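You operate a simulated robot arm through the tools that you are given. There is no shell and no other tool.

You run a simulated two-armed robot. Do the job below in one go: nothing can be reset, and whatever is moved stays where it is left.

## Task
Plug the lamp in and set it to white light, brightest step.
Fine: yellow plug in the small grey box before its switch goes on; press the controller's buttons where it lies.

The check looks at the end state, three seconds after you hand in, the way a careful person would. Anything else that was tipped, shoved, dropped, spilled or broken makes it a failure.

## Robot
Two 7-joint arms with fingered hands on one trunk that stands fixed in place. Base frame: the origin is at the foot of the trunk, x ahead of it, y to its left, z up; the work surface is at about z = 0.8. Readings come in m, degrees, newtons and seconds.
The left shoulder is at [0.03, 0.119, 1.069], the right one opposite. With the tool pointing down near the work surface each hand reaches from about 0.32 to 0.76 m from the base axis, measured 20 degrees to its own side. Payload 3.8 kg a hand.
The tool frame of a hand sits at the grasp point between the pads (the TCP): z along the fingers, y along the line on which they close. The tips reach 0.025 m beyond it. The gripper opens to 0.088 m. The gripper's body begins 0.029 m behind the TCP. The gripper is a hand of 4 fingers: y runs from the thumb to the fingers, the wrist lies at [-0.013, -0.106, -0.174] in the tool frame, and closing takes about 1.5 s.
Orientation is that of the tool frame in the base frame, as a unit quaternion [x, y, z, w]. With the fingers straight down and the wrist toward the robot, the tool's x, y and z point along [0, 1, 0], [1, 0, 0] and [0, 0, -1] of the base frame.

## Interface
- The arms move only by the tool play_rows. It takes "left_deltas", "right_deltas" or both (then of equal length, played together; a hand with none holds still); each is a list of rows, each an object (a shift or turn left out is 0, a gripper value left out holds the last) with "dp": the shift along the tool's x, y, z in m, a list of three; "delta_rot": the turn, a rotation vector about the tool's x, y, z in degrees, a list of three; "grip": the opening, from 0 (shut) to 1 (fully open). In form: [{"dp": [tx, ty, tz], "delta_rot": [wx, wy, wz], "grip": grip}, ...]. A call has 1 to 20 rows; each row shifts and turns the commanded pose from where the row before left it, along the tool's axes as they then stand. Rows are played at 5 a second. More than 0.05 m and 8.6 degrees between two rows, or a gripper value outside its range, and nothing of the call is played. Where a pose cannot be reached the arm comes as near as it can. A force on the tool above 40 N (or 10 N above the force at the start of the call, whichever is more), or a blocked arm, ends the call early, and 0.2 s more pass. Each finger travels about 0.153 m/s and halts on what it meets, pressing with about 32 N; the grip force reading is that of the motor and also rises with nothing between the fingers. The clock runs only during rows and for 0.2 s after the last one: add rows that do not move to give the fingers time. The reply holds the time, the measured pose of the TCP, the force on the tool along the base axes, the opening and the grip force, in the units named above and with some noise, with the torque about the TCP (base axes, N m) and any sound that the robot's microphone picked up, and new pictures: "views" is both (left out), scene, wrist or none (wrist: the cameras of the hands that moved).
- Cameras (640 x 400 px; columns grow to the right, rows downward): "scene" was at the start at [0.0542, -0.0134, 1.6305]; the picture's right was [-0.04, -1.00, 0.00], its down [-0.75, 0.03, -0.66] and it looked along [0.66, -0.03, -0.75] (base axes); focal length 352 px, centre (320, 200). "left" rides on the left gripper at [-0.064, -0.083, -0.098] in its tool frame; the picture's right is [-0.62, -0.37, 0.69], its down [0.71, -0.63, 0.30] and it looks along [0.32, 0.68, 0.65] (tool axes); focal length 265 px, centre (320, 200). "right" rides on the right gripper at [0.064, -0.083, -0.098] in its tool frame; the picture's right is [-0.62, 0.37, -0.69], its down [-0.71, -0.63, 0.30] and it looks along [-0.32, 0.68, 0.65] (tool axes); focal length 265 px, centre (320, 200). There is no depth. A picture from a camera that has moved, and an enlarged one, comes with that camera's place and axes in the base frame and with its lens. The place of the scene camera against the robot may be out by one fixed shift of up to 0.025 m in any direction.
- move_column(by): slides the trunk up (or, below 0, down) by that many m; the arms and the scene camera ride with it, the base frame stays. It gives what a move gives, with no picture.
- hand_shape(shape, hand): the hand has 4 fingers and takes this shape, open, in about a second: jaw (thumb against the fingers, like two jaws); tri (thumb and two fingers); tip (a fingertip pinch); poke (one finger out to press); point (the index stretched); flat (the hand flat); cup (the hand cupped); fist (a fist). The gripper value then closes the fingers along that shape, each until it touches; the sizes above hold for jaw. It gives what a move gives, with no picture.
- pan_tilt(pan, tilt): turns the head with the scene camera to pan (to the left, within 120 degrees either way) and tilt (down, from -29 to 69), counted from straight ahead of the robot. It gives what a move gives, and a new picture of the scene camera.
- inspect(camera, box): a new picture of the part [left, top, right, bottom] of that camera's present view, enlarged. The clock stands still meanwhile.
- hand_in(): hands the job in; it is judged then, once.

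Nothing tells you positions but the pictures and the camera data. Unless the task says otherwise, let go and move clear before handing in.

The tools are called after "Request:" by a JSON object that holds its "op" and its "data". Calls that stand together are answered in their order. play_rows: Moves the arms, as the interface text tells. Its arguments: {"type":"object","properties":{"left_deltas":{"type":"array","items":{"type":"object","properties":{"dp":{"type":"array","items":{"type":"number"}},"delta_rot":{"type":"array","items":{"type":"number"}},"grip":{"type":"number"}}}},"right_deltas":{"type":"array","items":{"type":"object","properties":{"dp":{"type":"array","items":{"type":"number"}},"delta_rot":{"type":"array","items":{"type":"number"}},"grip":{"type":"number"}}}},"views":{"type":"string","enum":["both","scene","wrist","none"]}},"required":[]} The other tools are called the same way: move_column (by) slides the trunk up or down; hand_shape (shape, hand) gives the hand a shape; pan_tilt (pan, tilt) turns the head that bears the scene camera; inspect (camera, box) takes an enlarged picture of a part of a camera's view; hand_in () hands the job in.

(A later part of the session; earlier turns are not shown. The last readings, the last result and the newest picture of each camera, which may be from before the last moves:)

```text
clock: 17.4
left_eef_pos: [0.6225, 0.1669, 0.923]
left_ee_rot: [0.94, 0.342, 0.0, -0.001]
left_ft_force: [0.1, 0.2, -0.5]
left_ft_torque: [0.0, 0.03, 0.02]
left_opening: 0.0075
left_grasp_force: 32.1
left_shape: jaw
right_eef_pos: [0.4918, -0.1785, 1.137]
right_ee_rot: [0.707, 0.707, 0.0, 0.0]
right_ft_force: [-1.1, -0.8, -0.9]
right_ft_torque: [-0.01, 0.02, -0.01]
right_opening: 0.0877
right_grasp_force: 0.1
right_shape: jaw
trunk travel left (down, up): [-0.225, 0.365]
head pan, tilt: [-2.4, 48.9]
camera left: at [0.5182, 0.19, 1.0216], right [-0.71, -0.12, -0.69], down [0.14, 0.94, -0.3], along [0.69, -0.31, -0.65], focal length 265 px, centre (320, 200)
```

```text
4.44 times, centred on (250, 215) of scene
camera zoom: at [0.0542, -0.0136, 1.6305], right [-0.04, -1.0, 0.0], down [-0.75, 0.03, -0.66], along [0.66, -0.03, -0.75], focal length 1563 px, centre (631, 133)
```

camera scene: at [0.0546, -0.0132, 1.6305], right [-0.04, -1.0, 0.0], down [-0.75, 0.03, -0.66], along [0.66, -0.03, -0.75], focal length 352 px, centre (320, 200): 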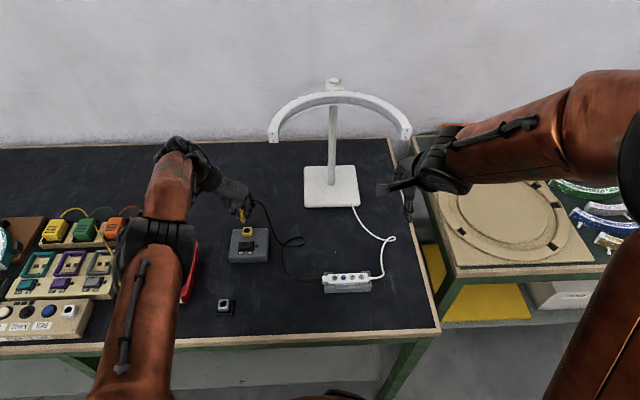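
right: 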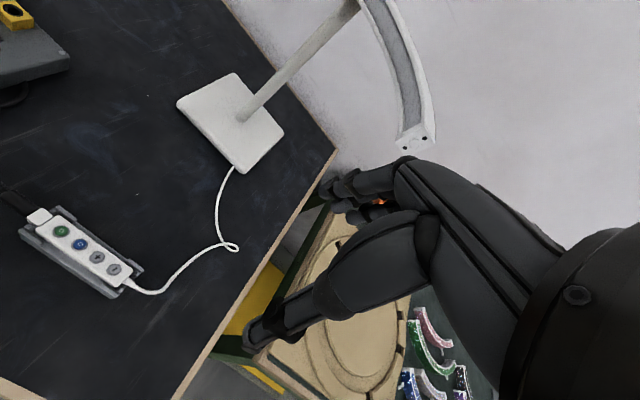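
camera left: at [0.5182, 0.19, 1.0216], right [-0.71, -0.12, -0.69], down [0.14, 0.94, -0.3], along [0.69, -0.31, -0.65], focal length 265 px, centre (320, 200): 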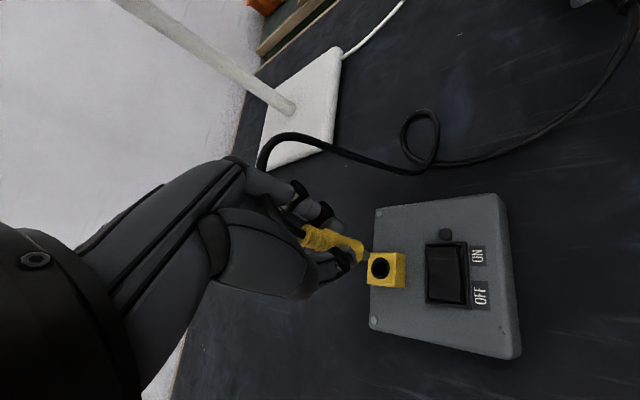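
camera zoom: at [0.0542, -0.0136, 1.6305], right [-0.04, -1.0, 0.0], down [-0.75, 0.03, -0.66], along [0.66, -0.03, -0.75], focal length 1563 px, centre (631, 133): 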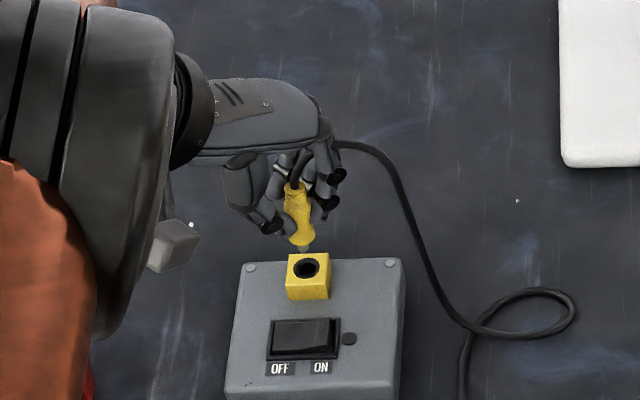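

The hand is back within reach at a 40° yaw, and the hole measures about [0.628, 0.171]. I'll shift by about [+7, +4] mm and lower 10 mm, then check the alignment.

Request:
{"op": "play_rows", "data": {"left_deltas": [{"dp": [0.0077, 0.0011, 0]}, {"dp": [0, 0, 0.01]}, {}, {}], "views": "wrist"}}

Request:
{"op": "inspect", "data": {"camera": "left", "box": [290, 200, 430, 300]}}

Request:
{"op": "inspect", "data": {"camera": "scene", "box": [220, 195, 280, 245]}}

```text
clock: 18.4
left_eef_pos: [0.6273, 0.1719, 0.9134]
left_ee_rot: [0.94, 0.342, 0.0, 0.0]
left_ft_force: [-0.7, -0.3, -0.5]
left_ft_torque: [-0.01, 0.01, -0.03]
left_opening: 0.0076
left_grasp_force: 32.0
left_shape: jaw
right_eef_pos: [0.4923, -0.1767, 1.1364]
right_ee_rot: [0.708, 0.707, 0.0, -0.001]
right_ft_force: [-0.3, 0.5, -0.1]
right_ft_torque: [-0.04, 0.02, -0.01]
right_opening: 0.0877
right_grasp_force: 0.1
right_shape: jaw
trunk travel left (down, up): [-0.225, 0.365]
head pan, tilt: [-2.4, 48.9]
camera left: at [0.5237, 0.1945, 1.0115], right [-0.71, -0.12, -0.69], down [0.14, 0.94, -0.3], along [0.69, -0.31, -0.65], focal length 265 px, centre (320, 200)
```

left: 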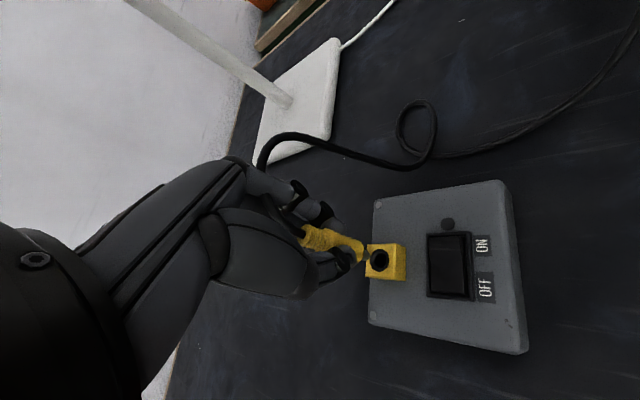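

```text
4.00 times, centred on (360, 250) of left
camera zoom: at [0.5237, 0.1945, 1.0115], right [-0.71, -0.12, -0.69], down [0.14, 0.94, -0.3], along [0.69, -0.31, -0.65], focal length 1062 px, centre (160, 0)
```

zoom: 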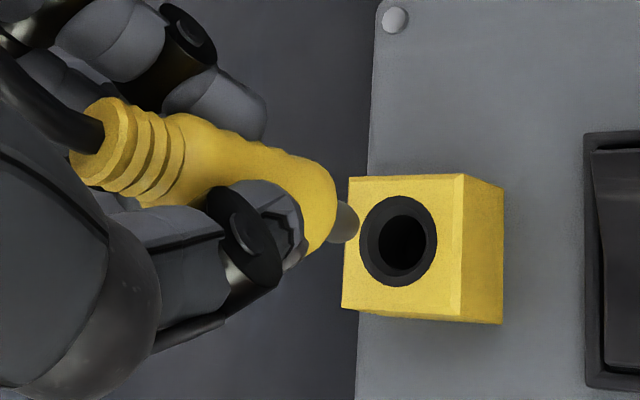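

```text
8.00 times, centred on (250, 220) of scene
camera zoom: at [0.0544, -0.0135, 1.6305], right [-0.04, -1.0, 0.0], down [-0.75, 0.03, -0.66], along [0.66, -0.03, -0.75], focal length 2814 px, centre (880, 40)
```

zoom: 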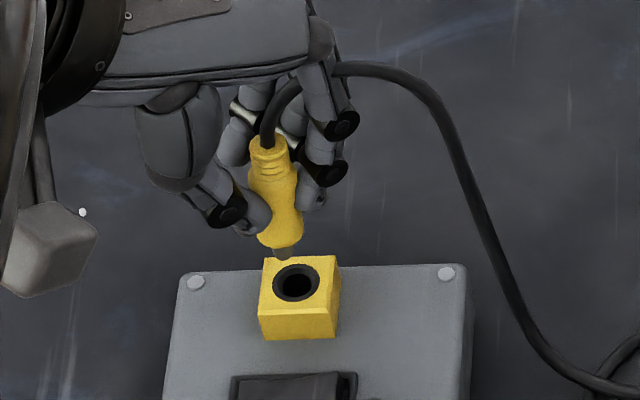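

Both views put the pin within about 1 mm of the hole. I'll lower it to just above the socket and check again.

Request:
{"op": "play_rows", "data": {"left_deltas": [{"dp": [0.0003, 0.0003, 0.005]}, {"dp": [0, 0, 0.004]}, {}, {}], "views": "none"}}

Request:
{"op": "inspect", "data": {"camera": "left", "box": [310, 210, 410, 280]}}

Request:
{"op": "inspect", "data": {"camera": "scene", "box": [230, 205, 270, 235]}}

```text
clock: 19.4
left_eef_pos: [0.6275, 0.1722, 0.9044]
left_ee_rot: [0.94, 0.342, 0.0, 0.0]
left_ft_force: [0.6, 0.5, 0.6]
left_ft_torque: [-0.03, -0.03, 0.01]
left_opening: 0.0075
left_grasp_force: 32.7
left_shape: jaw
right_eef_pos: [0.4909, -0.1768, 1.1357]
right_ee_rot: [0.707, 0.708, 0.0, -0.001]
right_ft_force: [0.5, -0.1, 0.0]
right_ft_torque: [0.0, 0.03, -0.03]
right_opening: 0.0875
right_grasp_force: 0.1
right_shape: jaw
trunk travel left (down, up): [-0.225, 0.365]
head pan, tilt: [-2.4, 48.9]
```

```text
5.71 times, centred on (360, 245) of left
camera zoom: at [0.5247, 0.195, 1.0028], right [-0.71, -0.12, -0.69], down [0.14, 0.94, -0.3], along [0.69, -0.31, -0.65], focal length 1517 px, centre (91, -57)
```

zoom: 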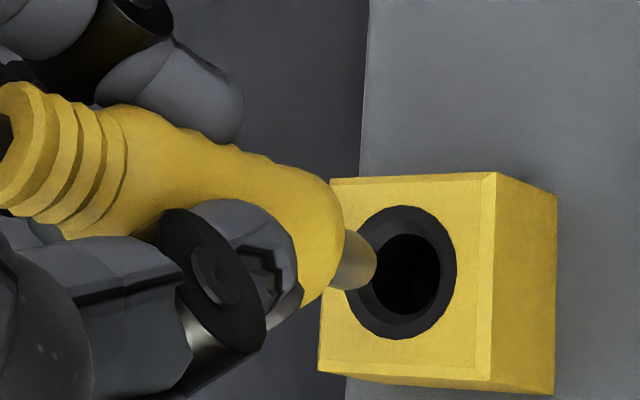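

```text
13.33 times, centred on (250, 220) of scene
camera zoom: at [0.0543, -0.0135, 1.6305], right [-0.04, -1.0, 0.0], down [-0.75, 0.03, -0.66], along [0.66, -0.03, -0.75], focal length 4690 px, centre (1253, -67)
```

zoom: 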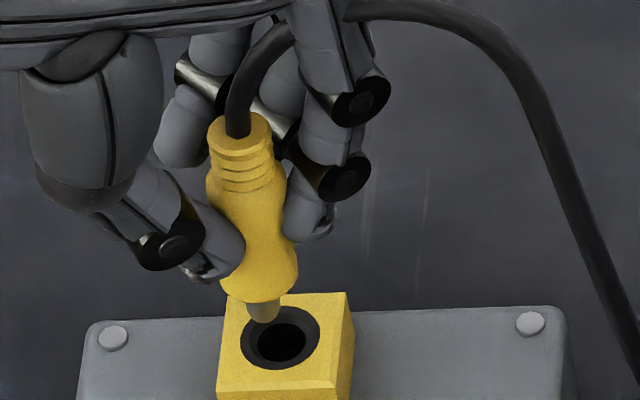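

The pin is above the chamfered hole, within roughly 1–2 mm. I'll nudge it 1 mm and push in gently, stepping down while watching the forces.

Request:
{"op": "play_rows", "data": {"left_deltas": [{"dp": [-0.0006, 0.0008, 0.002]}, {"dp": [0, 0, 0.003]}, {"dp": [0, 0, 0.003]}, {"dp": [0, 0, 0.002]}, {}], "views": "none"}}

Request:
{"op": "inspect", "data": {"camera": "left", "box": [310, 210, 410, 280]}}

Request:
{"op": "inspect", "data": {"camera": "scene", "box": [230, 205, 270, 235]}}

```text
clock: 20.6
left_eef_pos: [0.6287, 0.1708, 0.8958]
left_ee_rot: [0.94, 0.342, 0.0, 0.001]
left_ft_force: [0.0, -0.4, 0.8]
left_ft_torque: [0.0, 0.02, -0.02]
left_opening: 0.0078
left_grasp_force: 31.9
left_shape: jaw
right_eef_pos: [0.4917, -0.1764, 1.1363]
right_ee_rot: [0.707, 0.707, 0.0, 0.0]
right_ft_force: [0.0, -0.2, 0.3]
right_ft_torque: [0.0, 0.02, -0.01]
right_opening: 0.0878
right_grasp_force: 0.1
right_shape: jaw
trunk travel left (down, up): [-0.225, 0.365]
head pan, tilt: [-2.4, 48.9]
```

```text
5.71 times, centred on (360, 245) of left
camera zoom: at [0.5255, 0.1931, 0.9926], right [-0.71, -0.12, -0.69], down [0.14, 0.94, -0.3], along [0.69, -0.31, -0.65], focal length 1517 px, centre (91, -57)
```

zoom: 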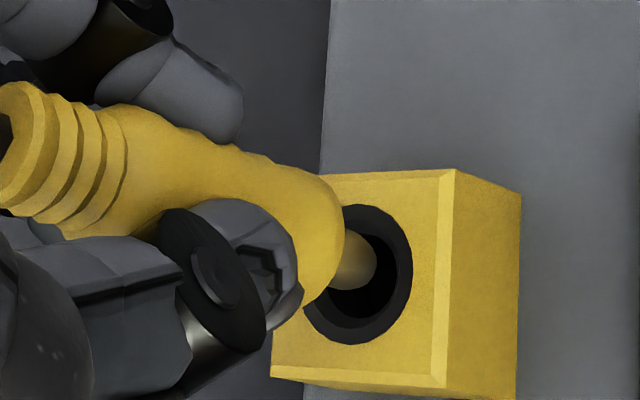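

```text
13.33 times, centred on (250, 220) of scene
camera zoom: at [0.0543, -0.0135, 1.6305], right [-0.04, -1.0, 0.0], down [-0.75, 0.03, -0.66], along [0.66, -0.03, -0.75], focal length 4690 px, centre (1253, -67)
```

zoom: 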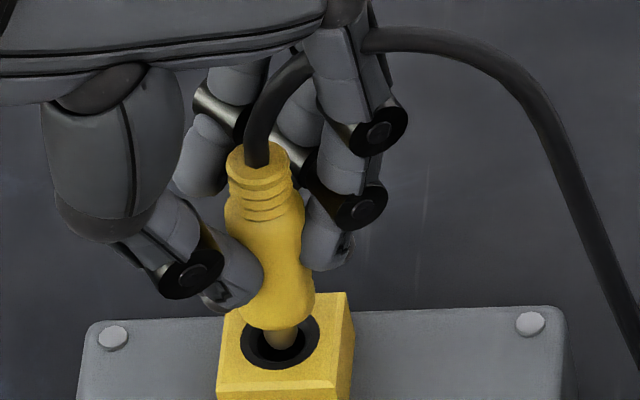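

The pin tip is now entering the hole with no force building up. I'll continue down to seat it.

Request:
{"op": "play_rows", "data": {"left_deltas": [{"dp": [0, 0, 0.002]}, {"dp": [0, 0, 0.002]}, {"dp": [0, 0, 0.002]}, {"dp": [0, 0, 0.002]}, {}], "views": "none"}}

Request:
{"op": "inspect", "data": {"camera": "left", "box": [310, 210, 410, 280]}}

Request:
{"op": "inspect", "data": {"camera": "scene", "box": [230, 205, 270, 235]}}

```text
clock: 21.8
left_eef_pos: [0.6288, 0.1704, 0.8866]
left_ee_rot: [0.94, 0.342, 0.0, 0.001]
left_ft_force: [0.5, 1.0, 0.3]
left_ft_torque: [0.01, 0.0, 0.0]
left_opening: 0.0075
left_grasp_force: 32.0
left_shape: jaw
right_eef_pos: [0.4919, -0.1776, 1.136]
right_ee_rot: [0.707, 0.707, 0.0, 0.0]
right_ft_force: [-0.5, 0.3, -0.2]
right_ft_torque: [0.01, 0.02, 0.0]
right_opening: 0.0875
right_grasp_force: 0.0
right_shape: jaw
trunk travel left (down, up): [-0.225, 0.365]
head pan, tilt: [-2.4, 48.9]
```

```text
5.71 times, centred on (360, 245) of left
camera zoom: at [0.5255, 0.193, 0.9847], right [-0.71, -0.12, -0.69], down [0.14, 0.94, -0.3], along [0.69, -0.31, -0.65], focal length 1517 px, centre (91, -57)
```

zoom: 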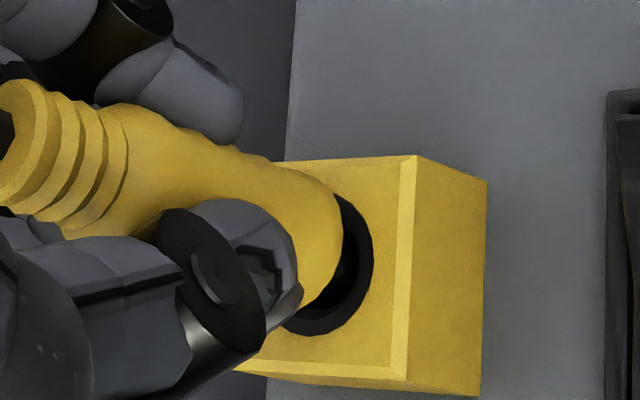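

```text
13.33 times, centred on (250, 220) of scene
camera zoom: at [0.0543, -0.0135, 1.6305], right [-0.04, -1.0, 0.0], down [-0.75, 0.03, -0.66], along [0.66, -0.03, -0.75], focal length 4690 px, centre (1253, -67)
```

zoom: 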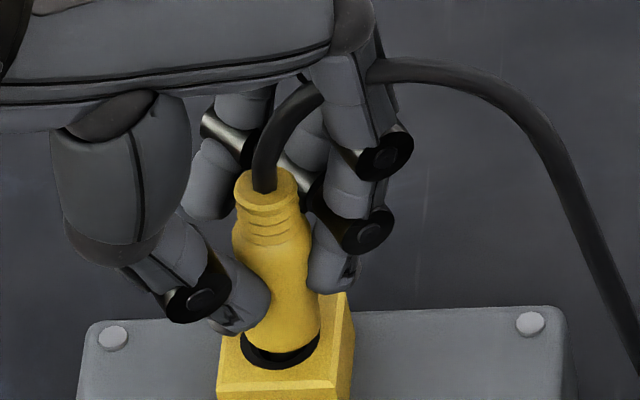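

It's nearly seated, with a thin gap left. I'll push the last few millimetres until contact.

Request:
{"op": "play_rows", "data": {"left_deltas": [{"dp": [0, 0, 0.001]}, {"dp": [0, 0, 0.001]}, {"dp": [0, 0, 0.001]}, {"dp": [0, 0, 0.001]}, {}], "views": "none"}}

Request:
{"op": "inspect", "data": {"camera": "left", "box": [310, 210, 410, 280]}}

Request:
{"op": "inspect", "data": {"camera": "scene", "box": [230, 205, 270, 235]}}

```text
clock: 23.0
left_eef_pos: [0.6273, 0.1711, 0.8838]
left_ee_rot: [0.94, 0.341, 0.001, 0.0]
left_ft_force: [1.6, 0.5, 3.3]
left_ft_torque: [0.02, -0.06, 0.03]
left_opening: 0.0075
left_grasp_force: 31.9
left_shape: jaw
right_eef_pos: [0.4916, -0.1773, 1.1362]
right_ee_rot: [0.707, 0.707, 0.0, 0.0]
right_ft_force: [0.4, -0.6, -0.4]
right_ft_torque: [-0.01, 0.0, 0.0]
right_opening: 0.0875
right_grasp_force: 0.0
right_shape: jaw
trunk travel left (down, up): [-0.225, 0.365]
head pan, tilt: [-2.4, 48.9]
```

```text
5.71 times, centred on (360, 245) of left
camera zoom: at [0.5251, 0.193, 0.9816], right [-0.71, -0.12, -0.69], down [0.14, 0.94, -0.3], along [0.69, -0.31, -0.65], focal length 1517 px, centre (91, -57)
```

zoom: 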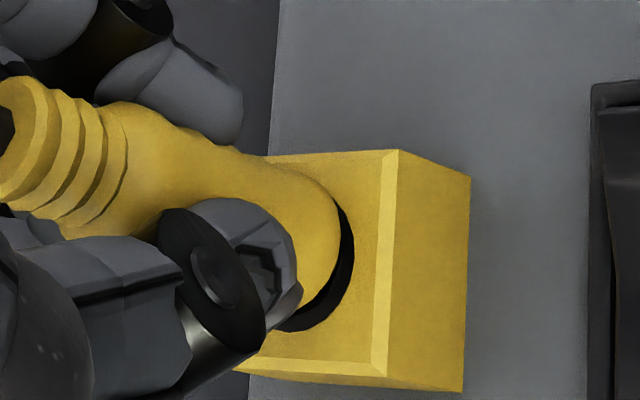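

```text
13.33 times, centred on (250, 220) of scene
camera zoom: at [0.0541, -0.0135, 1.6305], right [-0.04, -1.0, 0.0], down [-0.75, 0.03, -0.66], along [0.66, -0.03, -0.75], focal length 4690 px, centre (1253, -67)
```

zoom: 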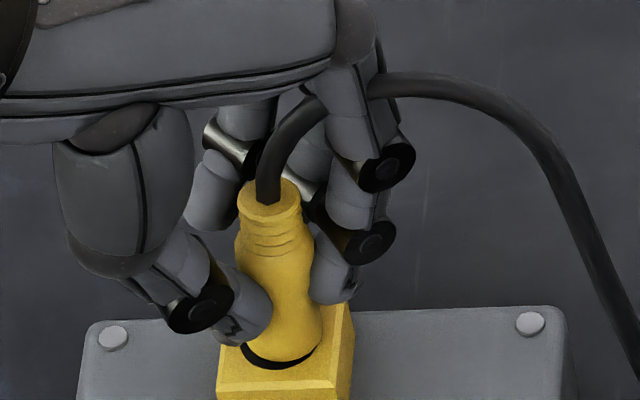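

Request:
{"op": "play_rows", "data": {"left_deltas": [{"dp": [0, 0, 0.001]}, {"dp": [0, 0, 0.001]}, {"dp": [0, 0, 0.001]}, {}], "views": "none"}}

Request:
{"op": "inspect", "data": {"camera": "left", "box": [310, 210, 410, 280]}}

Request:
{"op": "inspect", "data": {"camera": "scene", "box": [230, 205, 270, 235]}}

```text
clock: 24.0
left_eef_pos: [0.6277, 0.171, 0.8811]
left_ee_rot: [0.939, 0.343, 0.002, 0.001]
left_ft_force: [-0.8, 7.7, 15.4]
left_ft_torque: [0.08, -0.18, -0.06]
left_opening: 0.008
left_grasp_force: 32.0
left_shape: jaw
right_eef_pos: [0.4896, -0.1766, 1.1364]
right_ee_rot: [0.707, 0.708, 0.0, 0.0]
right_ft_force: [0.3, 0.3, 0.6]
right_ft_torque: [-0.01, -0.01, -0.01]
right_opening: 0.0877
right_grasp_force: 0.1
right_shape: jaw
trunk travel left (down, up): [-0.225, 0.365]
head pan, tilt: [-2.4, 48.9]
```

```text
5.71 times, centred on (360, 245) of left
camera zoom: at [0.5246, 0.1942, 0.9798], right [-0.71, -0.12, -0.69], down [0.14, 0.94, -0.3], along [0.69, -0.31, -0.65], focal length 1517 px, centre (91, -57)
```

zoom: 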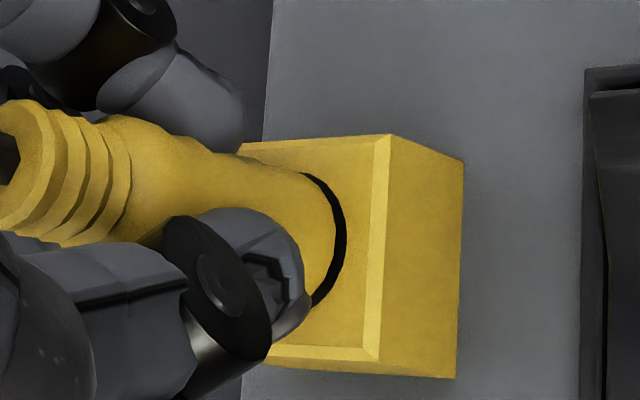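

```text
13.33 times, centred on (250, 220) of scene
camera zoom: at [0.0522, -0.0127, 1.6307], right [-0.04, -1.0, 0.0], down [-0.75, 0.03, -0.66], along [0.66, -0.03, -0.75], focal length 4690 px, centre (1253, -67)
```

zoom: 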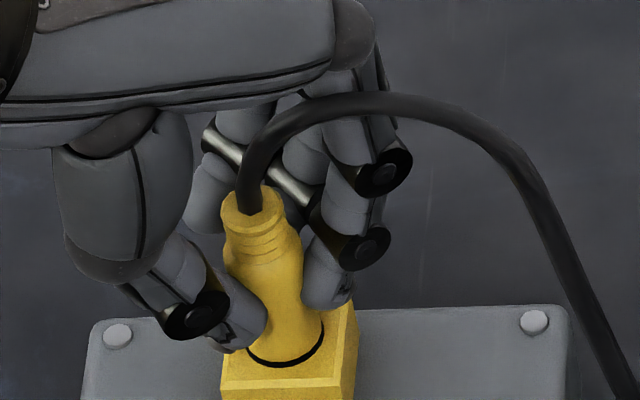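

Request:
{"op": "play_rows", "data": {"left_deltas": [{"dp": [0, 0, 0.001]}, {}], "views": "none"}}

Request:
{"op": "inspect", "data": {"camera": "left", "box": [310, 210, 410, 280]}}

```text
clock: 24.6
left_eef_pos: [0.6283, 0.1712, 0.8823]
left_ee_rot: [0.939, 0.343, 0.003, 0.002]
left_ft_force: [-0.6, 11.5, 22.7]
left_ft_torque: [0.2, -0.18, 0.01]
left_opening: 0.0084
left_grasp_force: 31.7
left_shape: jaw
right_eef_pos: [0.4882, -0.1771, 1.138]
right_ee_rot: [0.707, 0.707, 0.0, 0.0]
right_ft_force: [-0.2, 0.2, 0.2]
right_ft_torque: [0.01, 0.03, 0.01]
right_opening: 0.088
right_grasp_force: 0.1
right_shape: jaw
trunk travel left (down, up): [-0.225, 0.365]
head pan, tilt: [-2.4, 48.9]
```

```text
5.71 times, centred on (360, 245) of left
camera zoom: at [0.5247, 0.1938, 0.9791], right [-0.71, -0.12, -0.7], down [0.14, 0.94, -0.3], along [0.69, -0.31, -0.65], focal length 1517 px, centre (91, -57)
```

zoom: 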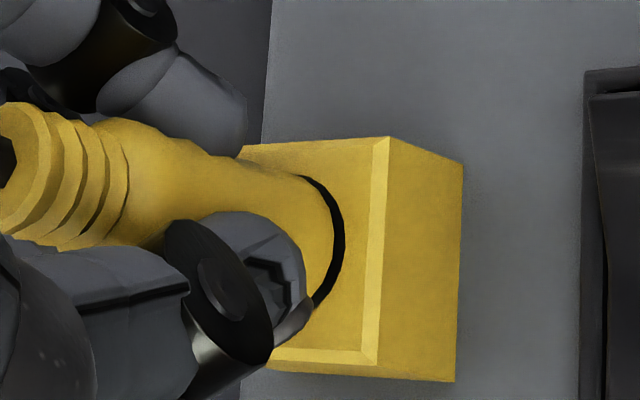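

The plug is seated: the force climbs to 23 N with no further travel. I'll take the load off, then open the fingers part way to let go.

Request:
{"op": "play_rows", "data": {"left_deltas": [{"dp": [0, 0, -0.0015]}, {"dp": [0, 0, -0.0015]}, {"grip": 0.2}, {"grip": 0.35}, {"grip": 0.5}, {}, {}], "views": "none"}}

Request:
{"op": "inspect", "data": {"camera": "left", "box": [250, 170, 430, 300]}}

Request:
{"op": "inspect", "data": {"camera": "scene", "box": [210, 195, 280, 265]}}

```text
clock: 26.2
left_eef_pos: [0.6293, 0.171, 0.8817]
left_ee_rot: [0.94, 0.342, 0.0, 0.001]
left_ft_force: [-0.1, -0.5, 1.2]
left_ft_torque: [-0.03, -0.03, -0.01]
left_opening: 0.0438
left_grasp_force: 0.0
left_shape: jaw
right_eef_pos: [0.4913, -0.1775, 1.134]
right_ee_rot: [0.707, 0.708, 0.0, 0.0]
right_ft_force: [0.8, 1.2, -0.9]
right_ft_torque: [0.0, -0.03, 0.0]
right_opening: 0.0874
right_grasp_force: 0.1
right_shape: jaw
trunk travel left (down, up): [-0.225, 0.365]
head pan, tilt: [-2.4, 48.9]
```

```text
3.08 times, centred on (340, 235) of left
camera zoom: at [0.526, 0.1931, 0.9802], right [-0.71, -0.12, -0.69], down [0.14, 0.94, -0.3], along [0.69, -0.31, -0.65], focal length 817 px, centre (258, 92)
```

zoom: 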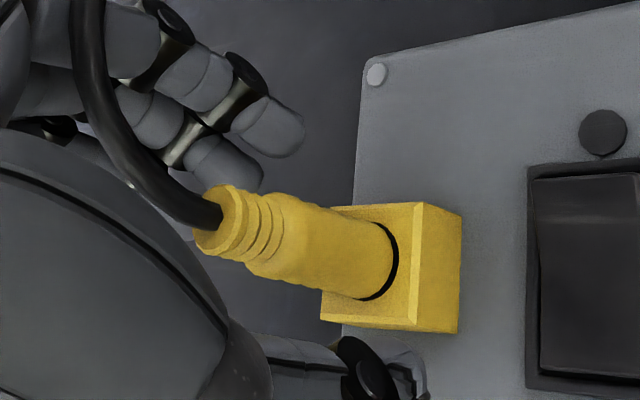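

```text
5.71 times, centred on (245, 230) of scene
camera zoom: at [0.0542, -0.0134, 1.6305], right [-0.04, -1.0, 0.0], down [-0.75, 0.03, -0.66], along [0.66, -0.03, -0.75], focal length 2010 px, centre (749, 29)
```

zoom: 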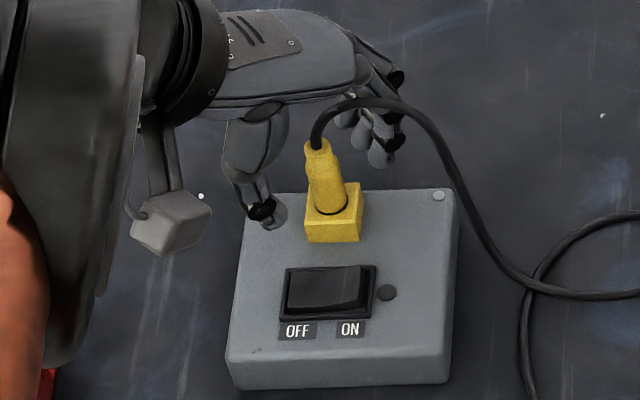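

The plug stands upright and seated in the socket. I'll lift the left hand straight up, clear of it.

Request:
{"op": "play_rows", "data": {"left_deltas": [{"dp": [0, 0, -0.01]}, {"dp": [0, 0, -0.01]}, {"dp": [0, 0, -0.015]}, {"dp": [0, 0, -0.02]}, {"dp": [0, 0, -0.025]}, {}, {}]}}

Request:
{"op": "inspect", "data": {"camera": "scene", "box": [200, 180, 300, 270]}}

Request:
{"op": "inspect", "data": {"camera": "left", "box": [320, 180, 540, 340]}}

```text
clock: 27.8
left_eef_pos: [0.6287, 0.1707, 0.9625]
left_ee_rot: [0.94, 0.342, 0.0, 0.001]
left_ft_force: [0.4, 0.0, -0.1]
left_ft_torque: [-0.01, -0.04, 0.04]
left_opening: 0.0436
left_grasp_force: 0.1
left_shape: jaw
right_eef_pos: [0.4925, -0.178, 1.1353]
right_ee_rot: [0.708, 0.706, 0.0, 0.0]
right_ft_force: [-0.9, 1.0, -0.9]
right_ft_torque: [0.01, -0.01, -0.03]
right_opening: 0.0879
right_grasp_force: 0.1
right_shape: jaw
trunk travel left (down, up): [-0.225, 0.365]
head pan, tilt: [-2.4, 48.9]
camera scene: at [0.0541, -0.0136, 1.6305], right [-0.04, -1.0, 0.0], down [-0.75, 0.03, -0.66], along [0.66, -0.03, -0.75], focal length 352 px, centre (320, 200)
camera left: at [0.525, 0.1921, 1.0599], right [-0.71, -0.12, -0.69], down [0.14, 0.94, -0.3], along [0.69, -0.31, -0.65], focal length 265 px, centre (320, 200)
```

scene: 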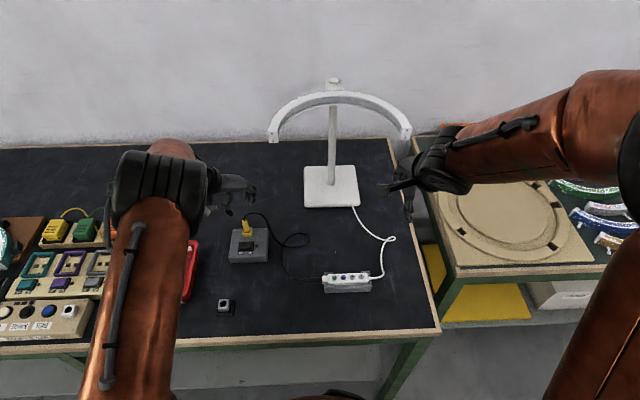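
left: 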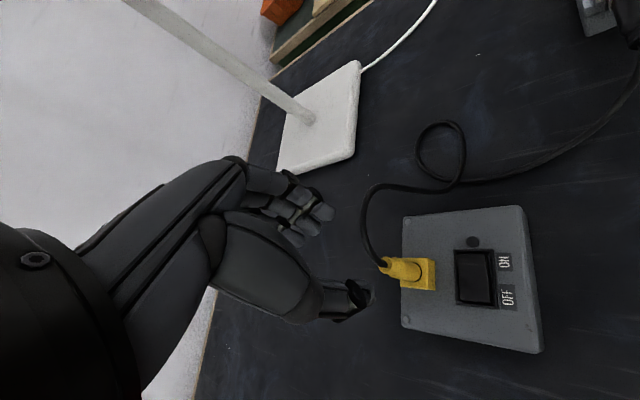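

```text
4.44 times, centred on (250, 225) of scene
camera zoom: at [0.0541, -0.0136, 1.6305], right [-0.04, -1.0, 0.0], down [-0.75, 0.03, -0.66], along [0.66, -0.03, -0.75], focal length 1563 px, centre (631, 89)
```

zoom: 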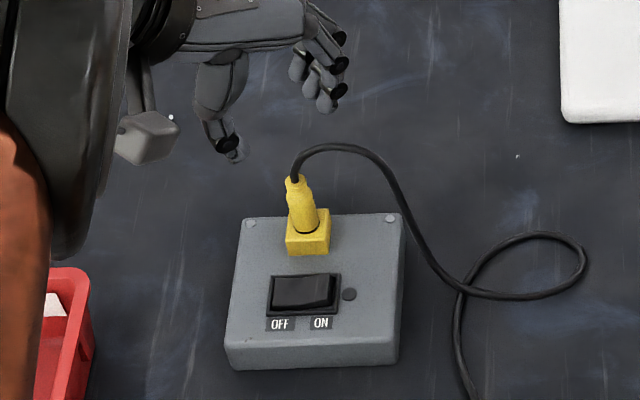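

```text
2.50 times, centred on (430, 260) of left
camera zoom: at [0.525, 0.1921, 1.0599], right [-0.71, -0.12, -0.69], down [0.14, 0.94, -0.3], along [0.69, -0.31, -0.65], focal length 664 px, centre (45, 50)
```

zoom: 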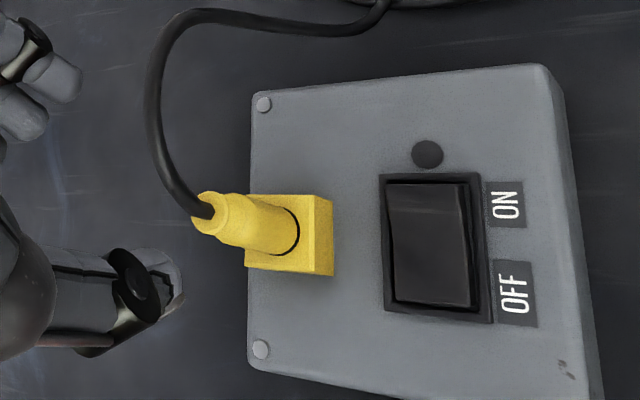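

The plug holds and the box hasn't moved. The rocker is centred near [0.584, 0.172] with its ON end toward −y. I'll back the left hand off upward, turn it to face forward, and put it in the poke shape.

Request:
{"op": "play_rows", "data": {"left_deltas": [{"dp": [0, 0, -0.035]}, {"dp": [0, 0, -0.035]}, {"dp": [-0.02, -0.02, 0], "delta_rot": [0, 0, -7.2]}, {"dp": [-0.01, -0.02, 0], "delta_rot": [0, 0, -7.2]}, {"dp": [-0.005, -0.02, 0], "delta_rot": [0, 0, -7.2]}, {"dp": [0, -0.02, 0], "delta_rot": [0, 0, -7.2]}, {"delta_rot": [0, 0, -7.2]}, {"delta_rot": [0, 0, -7.2]}, {"delta_rot": [0, 0, -6.8]}, {}, {}], "views": "none"}}

Request:
{"op": "hand_shape", "data": {"hand": "left", "shape": "poke"}}

Request:
{"op": "inspect", "data": {"camera": "left", "box": [0, 0, 640, 400]}}

Request:
{"op": "inspect", "data": {"camera": "scene", "box": [120, 120, 320, 280]}}

```text
clock: 30.2
left_eef_pos: [0.5417, 0.1948, 1.032]
left_ee_rot: [0.706, 0.708, 0.0, 0.0]
left_ft_force: [-1.1, -0.6, 0.4]
left_ft_torque: [-0.03, 0.0, -0.03]
left_opening: 0.0436
left_grasp_force: 0.1
left_shape: jaw
right_eef_pos: [0.4914, -0.1784, 1.1369]
right_ee_rot: [0.707, 0.707, 0.0, 0.001]
right_ft_force: [-0.9, -0.2, 0.3]
right_ft_torque: [-0.02, -0.01, 0.01]
right_opening: 0.0875
right_grasp_force: 0.0
right_shape: jaw
trunk travel left (down, up): [-0.225, 0.365]
head pan, tilt: [-2.4, 48.9]
```

```text
clock: 31.1
left_eef_pos: [0.5419, 0.1953, 1.0311]
left_ee_rot: [0.706, 0.708, 0.0, 0.0]
left_ft_force: [-0.5, 0.3, 0.9]
left_ft_torque: [-0.01, 0.03, 0.0]
left_opening: 0.0001
left_grasp_force: 0.0
left_shape: poke
right_eef_pos: [0.4928, -0.1775, 1.1355]
right_ee_rot: [0.707, 0.707, 0.0, 0.0]
right_ft_force: [-0.1, 0.7, 0.1]
right_ft_torque: [0.01, 0.0, -0.02]
right_opening: 0.0875
right_grasp_force: 0.0
right_shape: jaw
trunk travel left (down, up): [-0.225, 0.365]
head pan, tilt: [-2.4, 48.9]
```

```text
1.00 times, centred on (320, 200) of left (not enlarged: the box is as wide or as high as the picture)
camera zoom: at [0.4585, 0.1314, 1.1296], right [-0.37, -0.62, -0.69], down [-0.63, 0.71, -0.3], along [0.68, 0.32, -0.65], focal length 265 px, centre (320, 200)
```

zoom: 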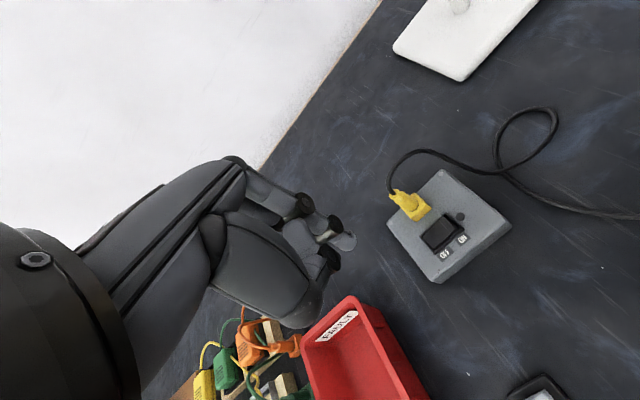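

```text
2.50 times, centred on (220, 200) of scene
camera zoom: at [0.0542, -0.0135, 1.6305], right [-0.04, -1.0, 0.0], down [-0.75, 0.03, -0.66], along [0.66, -0.03, -0.75], focal length 879 px, centre (570, 200)
```

zoom: 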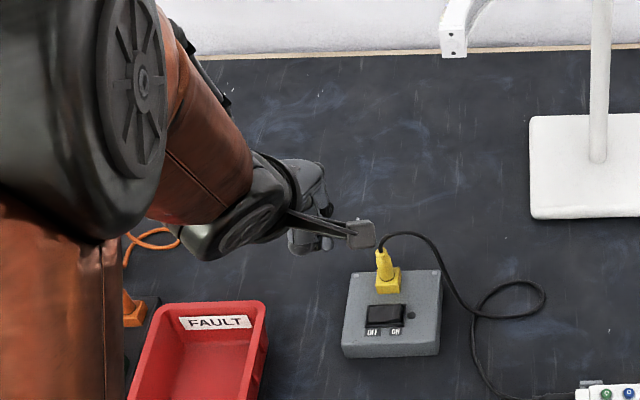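

Request:
{"op": "inspect", "data": {"camera": "left", "box": [200, 140, 400, 340]}}

Request:
{"op": "inspect", "data": {"camera": "right", "box": [0, 0, 640, 400]}}

```text
2.00 times, centred on (300, 240) of left
camera zoom: at [0.4585, 0.1314, 1.1296], right [-0.37, -0.62, -0.69], down [-0.63, 0.71, -0.3], along [0.68, 0.32, -0.65], focal length 531 px, centre (360, 120)
```

zoom: 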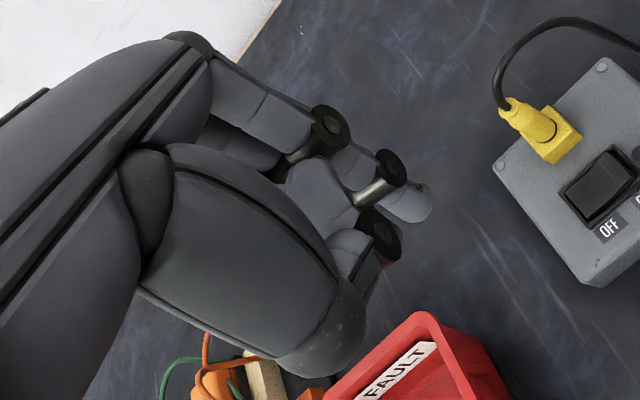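

```text
1.00 times, centred on (320, 200) of right (not enlarged: the box is as wide or as high as the picture)
camera zoom: at [0.4079, -0.114, 1.2351], right [0.37, -0.62, 0.69], down [-0.63, -0.71, -0.3], along [0.68, -0.32, -0.65], focal length 265 px, centre (320, 200)
```

zoom: 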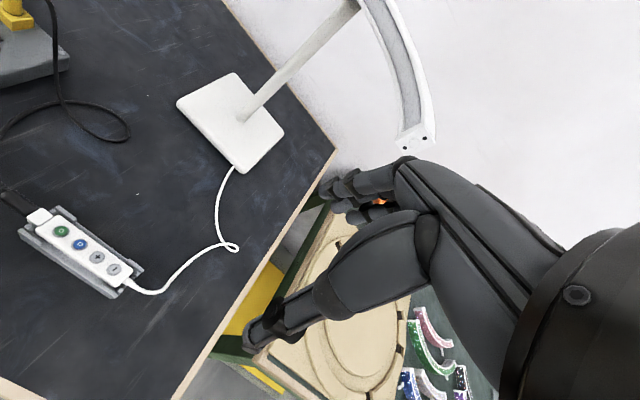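

The poke finger is out, but I need its exact tip position. I'll move the left hand to where the scene camera has a clear view of it.

Request:
{"op": "play_rows", "data": {"left_deltas": [{"dp": [-0.035, 0.002, 0.01]}, {"dp": [-0.035, 0.002, 0.01]}, {"dp": [-0.035, 0.003, 0.01]}, {"dp": [-0.03, 0.003, 0]}, {}, {}]}}

Request:
{"op": "inspect", "data": {"camera": "scene", "box": [220, 130, 350, 230]}}

Request:
{"op": "inspect", "data": {"camera": "left", "box": [270, 180, 410, 290]}}

```text
clock: 32.5
left_eef_pos: [0.5522, 0.061, 1.0026]
left_ee_rot: [0.707, 0.707, 0.0, 0.0]
left_ft_force: [-0.5, 0.7, 0.7]
left_ft_torque: [-0.04, -0.03, 0.01]
left_opening: 0.0003
left_grasp_force: 0.2
left_shape: poke
right_eef_pos: [0.4917, -0.1777, 1.1361]
right_ee_rot: [0.707, 0.707, 0.0, 0.0]
right_ft_force: [-0.6, -0.6, 0.7]
right_ft_torque: [-0.02, -0.02, 0.01]
right_opening: 0.0874
right_grasp_force: 0.0
right_shape: jaw
trunk travel left (down, up): [-0.225, 0.365]
head pan, tilt: [-2.4, 48.9]
camera scene: at [0.0542, -0.014, 1.6305], right [-0.04, -1.0, 0.0], down [-0.75, 0.03, -0.66], along [0.66, -0.03, -0.75], focal length 352 px, centre (320, 200)
camera left: at [0.4686, -0.0037, 1.0989], right [-0.37, -0.62, -0.69], down [-0.63, 0.71, -0.3], along [0.68, 0.33, -0.65], focal length 265 px, centre (320, 200)
```

scene: 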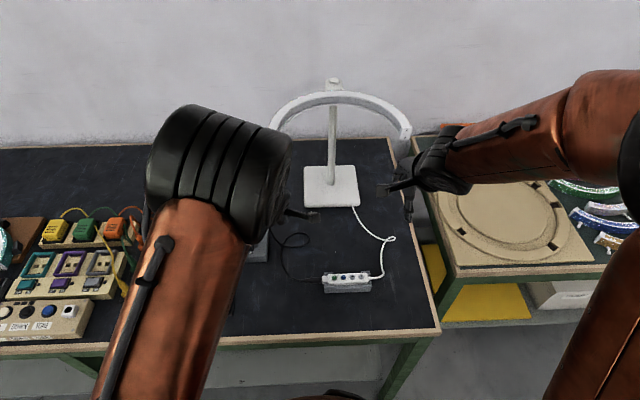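
left: 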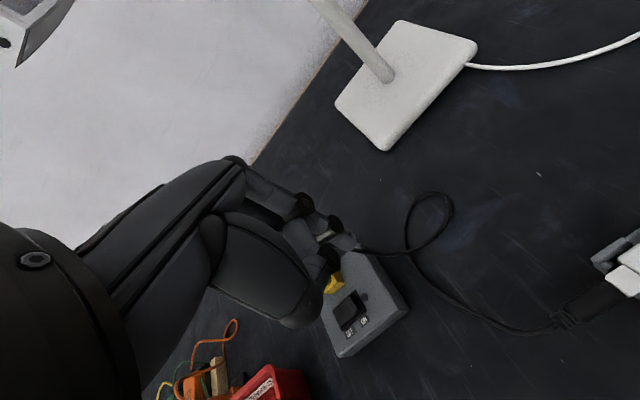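

```text
4.00 times, centred on (285, 180) of scene
camera zoom: at [0.0542, -0.014, 1.6305], right [-0.04, -1.0, 0.0], down [-0.75, 0.03, -0.66], along [0.66, -0.03, -0.75], focal length 1407 px, centre (460, 280)
```

zoom: 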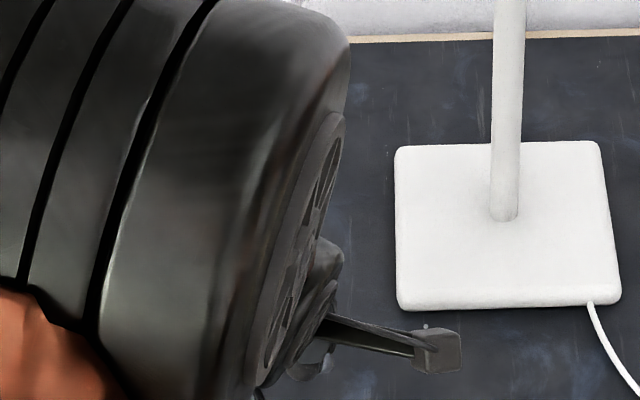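

```text
3.64 times, centred on (340, 235) of left
camera zoom: at [0.4686, -0.0037, 1.0989], right [-0.37, -0.62, -0.69], down [-0.63, 0.71, -0.3], along [0.68, 0.33, -0.65], focal length 965 px, centre (247, 73)
```

zoom: 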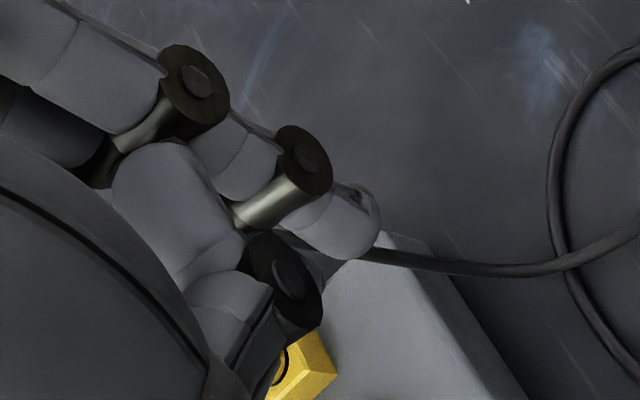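

The elbow blocks that view, so I'll use the right wrist camera as an observer instead. The left hand goes back above the switch at a safe height, and the right hand turns to look at it.

Request:
{"op": "play_rows", "data": {"left_deltas": [{"dp": [0.03, 0.005, 0]}, {"dp": [0.03, 0.005, 0]}, {"dp": [0.03, 0.005, 0]}, {"dp": [0.02, 0.005, 0.01]}, {"delta_rot": [-7, 0, 0]}, {"delta_rot": [-7, 0, 0]}, {"delta_rot": [-6, 0, 0]}, {}, {}, {}, {}, {}, {}, {}, {}], "right_deltas": [{}, {}, {}, {"delta_rot": [0, 0, -8]}, {"delta_rot": [0, 0, -8]}, {"delta_rot": [0, 0, -8]}, {"delta_rot": [0, 0, -8]}, {"delta_rot": [0, 0, -8]}, {"delta_rot": [0, 0, -8]}, {"delta_rot": [0, 0, -8]}, {"delta_rot": [0, 0, -8]}, {"delta_rot": [0, 0, -8]}, {"delta_rot": [0, 0, -8]}, {}, {}]}}

```text
clock: 35.7
left_eef_pos: [0.5735, 0.1711, 0.9921]
left_ee_rot: [0.696, 0.697, 0.123, 0.122]
left_ft_force: [0.4, -0.2, 0.9]
left_ft_torque: [-0.01, 0.03, 0.02]
left_opening: 0.0
left_grasp_force: 0.1
left_shape: poke
right_eef_pos: [0.4922, -0.1766, 1.1355]
right_ee_rot: [0.087, 0.996, 0.0, 0.0]
right_ft_force: [-0.2, -0.5, 0.2]
right_ft_torque: [0.0, 0.03, 0.05]
right_opening: 0.0877
right_grasp_force: 0.1
right_shape: jaw
trunk travel left (down, up): [-0.225, 0.365]
head pan, tilt: [-2.4, 48.9]
camera scene: at [0.0545, -0.0136, 1.6305], right [-0.04, -1.0, 0.0], down [-0.75, 0.03, -0.66], along [0.66, -0.03, -0.75], focal length 352 px, centre (320, 200)
camera right: at [0.4141, -0.249, 1.2349], right [0.67, 0.26, 0.69], down [0.6, -0.74, -0.3], along [0.44, 0.62, -0.65], focal length 265 px, centre (320, 200)
camera left: at [0.4608, 0.1069, 1.0547], right [-0.11, -0.62, -0.78], down [-0.49, 0.71, -0.5], along [0.87, 0.33, -0.38], focal length 265 px, centre (320, 200)
```

scene: 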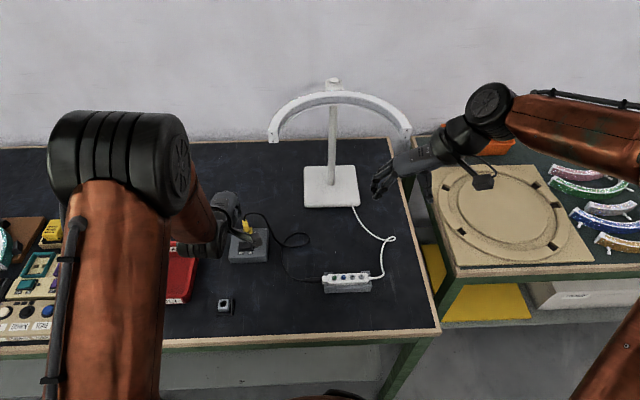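
right: 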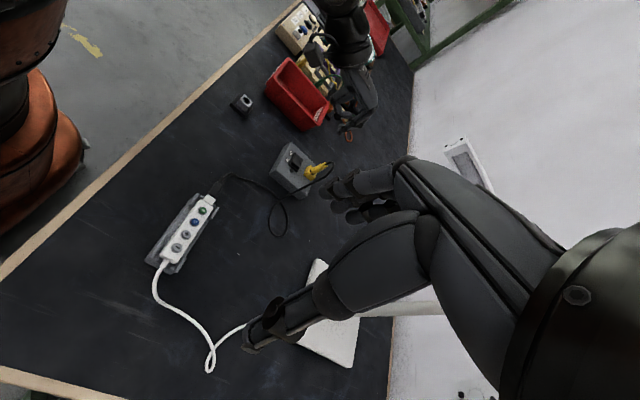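
left: 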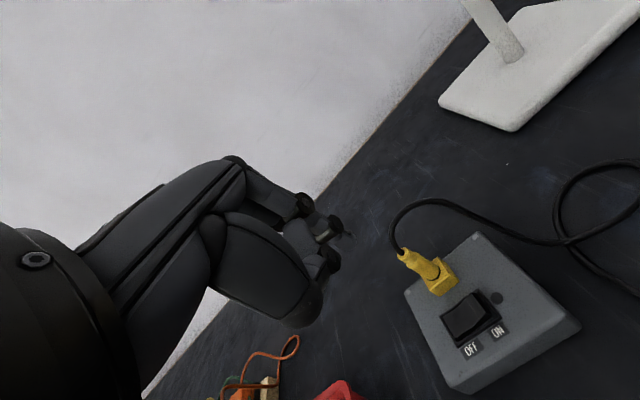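

Request:
{"op": "inspect", "data": {"camera": "right", "box": [260, 60, 400, 210]}}

Request:
{"op": "inspect", "data": {"camera": "scene", "box": [160, 170, 290, 280]}}

Request:
{"op": "inspect", "data": {"camera": "left", "box": [280, 170, 600, 400]}}

```text
2.67 times, centred on (330, 135) of right
camera zoom: at [0.4141, -0.249, 1.2349], right [0.67, 0.26, 0.69], down [0.6, -0.74, -0.3], along [0.44, 0.62, -0.65], focal length 708 px, centre (293, 373)
```

zoom: 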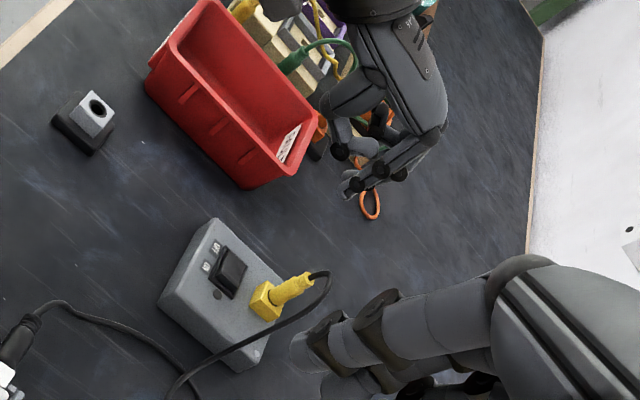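

```text
3.64 times, centred on (225, 225) of scene
camera zoom: at [0.0545, -0.0136, 1.6305], right [-0.04, -1.0, 0.0], down [-0.75, 0.03, -0.66], along [0.66, -0.03, -0.75], focal length 1279 px, centre (666, 109)
```

zoom: 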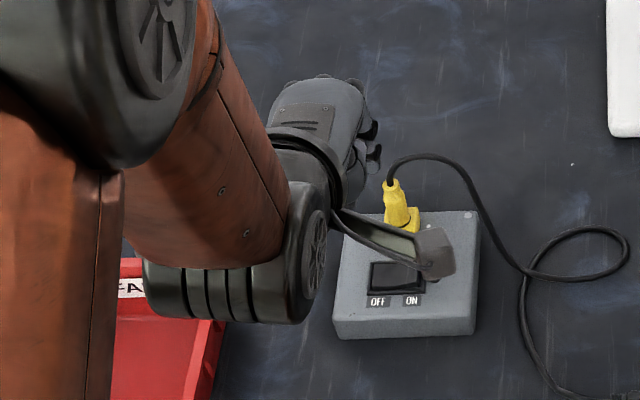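

```text
1.74 times, centred on (440, 285) of left
camera zoom: at [0.4608, 0.1069, 1.0547], right [-0.11, -0.62, -0.78], down [-0.49, 0.71, -0.5], along [0.87, 0.33, -0.38], focal length 462 px, centre (111, 52)
```

zoom: 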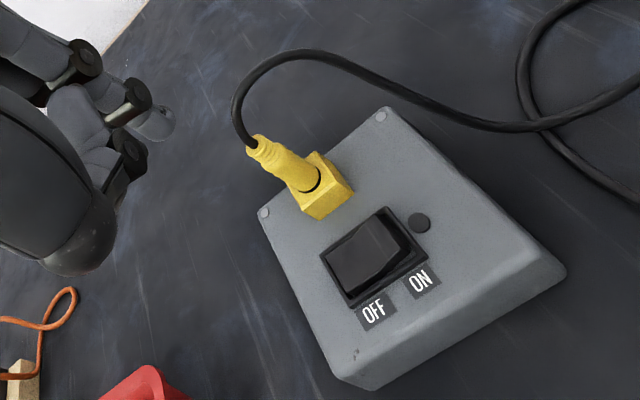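

Request:
{"op": "inspect", "data": {"camera": "right", "box": [325, 85, 385, 140]}}

Request:
{"op": "inspect", "data": {"camera": "left", "box": [280, 180, 370, 320]}}

```text
7.27 times, centred on (355, 112) of right
camera zoom: at [0.4141, -0.249, 1.2349], right [0.67, 0.26, 0.69], down [0.6, -0.74, -0.3], along [0.44, 0.62, -0.65], focal length 1930 px, centre (66, 836)
```

zoom: 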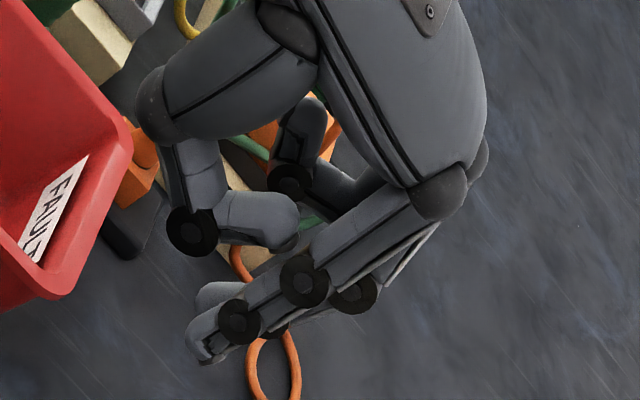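

```text
2.86 times, centred on (325, 250) of left
camera zoom: at [0.4608, 0.1069, 1.0547], right [-0.11, -0.62, -0.78], down [-0.49, 0.71, -0.5], along [0.87, 0.33, -0.38], focal length 758 px, centre (306, 57)
```

zoom: 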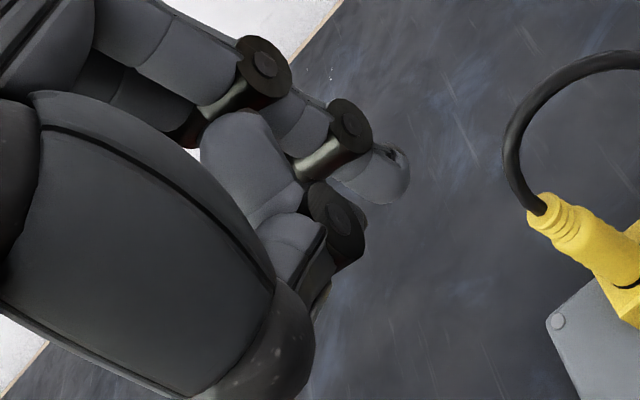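

Request:
{"op": "inspect", "data": {"camera": "right", "box": [332, 98, 372, 124]}}

Request:
{"op": "inspect", "data": {"camera": "scene", "box": [210, 180, 260, 230]}}

```text
15.38 times, centred on (352, 111) of right
camera zoom: at [0.4141, -0.249, 1.2349], right [0.67, 0.26, 0.69], down [0.6, -0.74, -0.3], along [0.44, 0.62, -0.65], focal length 4083 px, centre (-172, 1569)
```

zoom: 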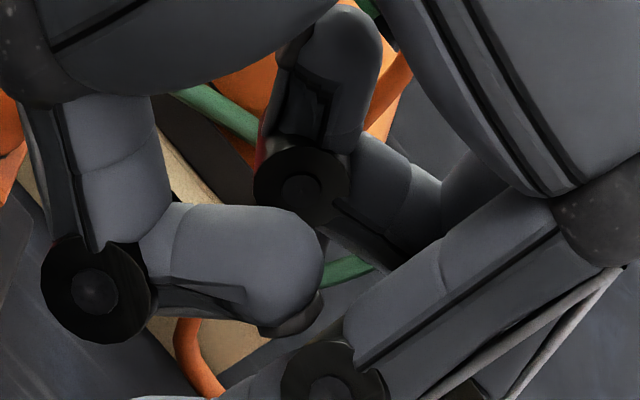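

```text
8.00 times, centred on (235, 205) of scene
camera zoom: at [0.0545, -0.0136, 1.6305], right [-0.04, -1.0, 0.0], down [-0.75, 0.03, -0.66], along [0.66, -0.03, -0.75], focal length 2814 px, centre (1000, 160)
```

zoom: 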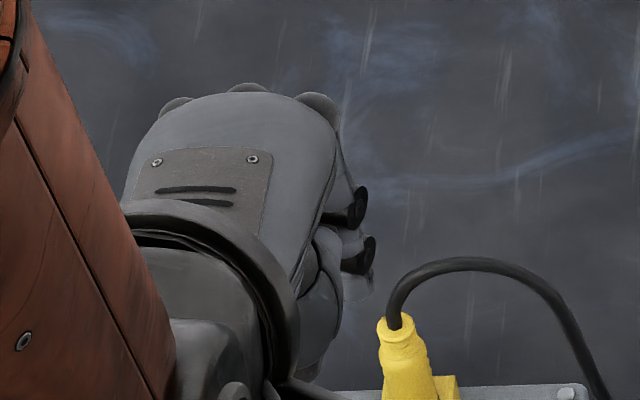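

Request:
{"op": "inspect", "data": {"camera": "right", "box": [332, 110, 378, 140]}}

```text
13.33 times, centred on (355, 125) of right
camera zoom: at [0.4141, -0.249, 1.2349], right [0.67, 0.26, 0.69], down [0.6, -0.74, -0.3], along [0.44, 0.62, -0.65], focal length 3539 px, centre (-147, 1200)
```

zoom: 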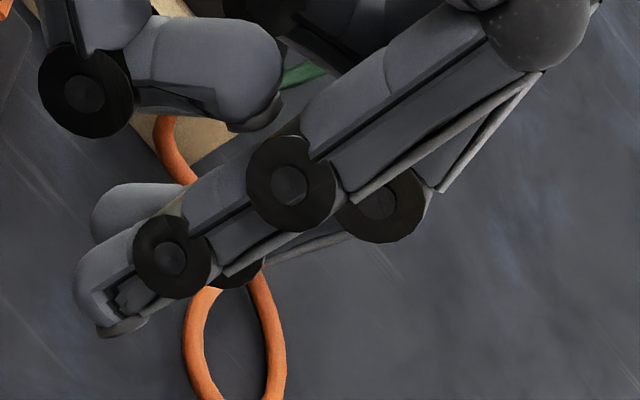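

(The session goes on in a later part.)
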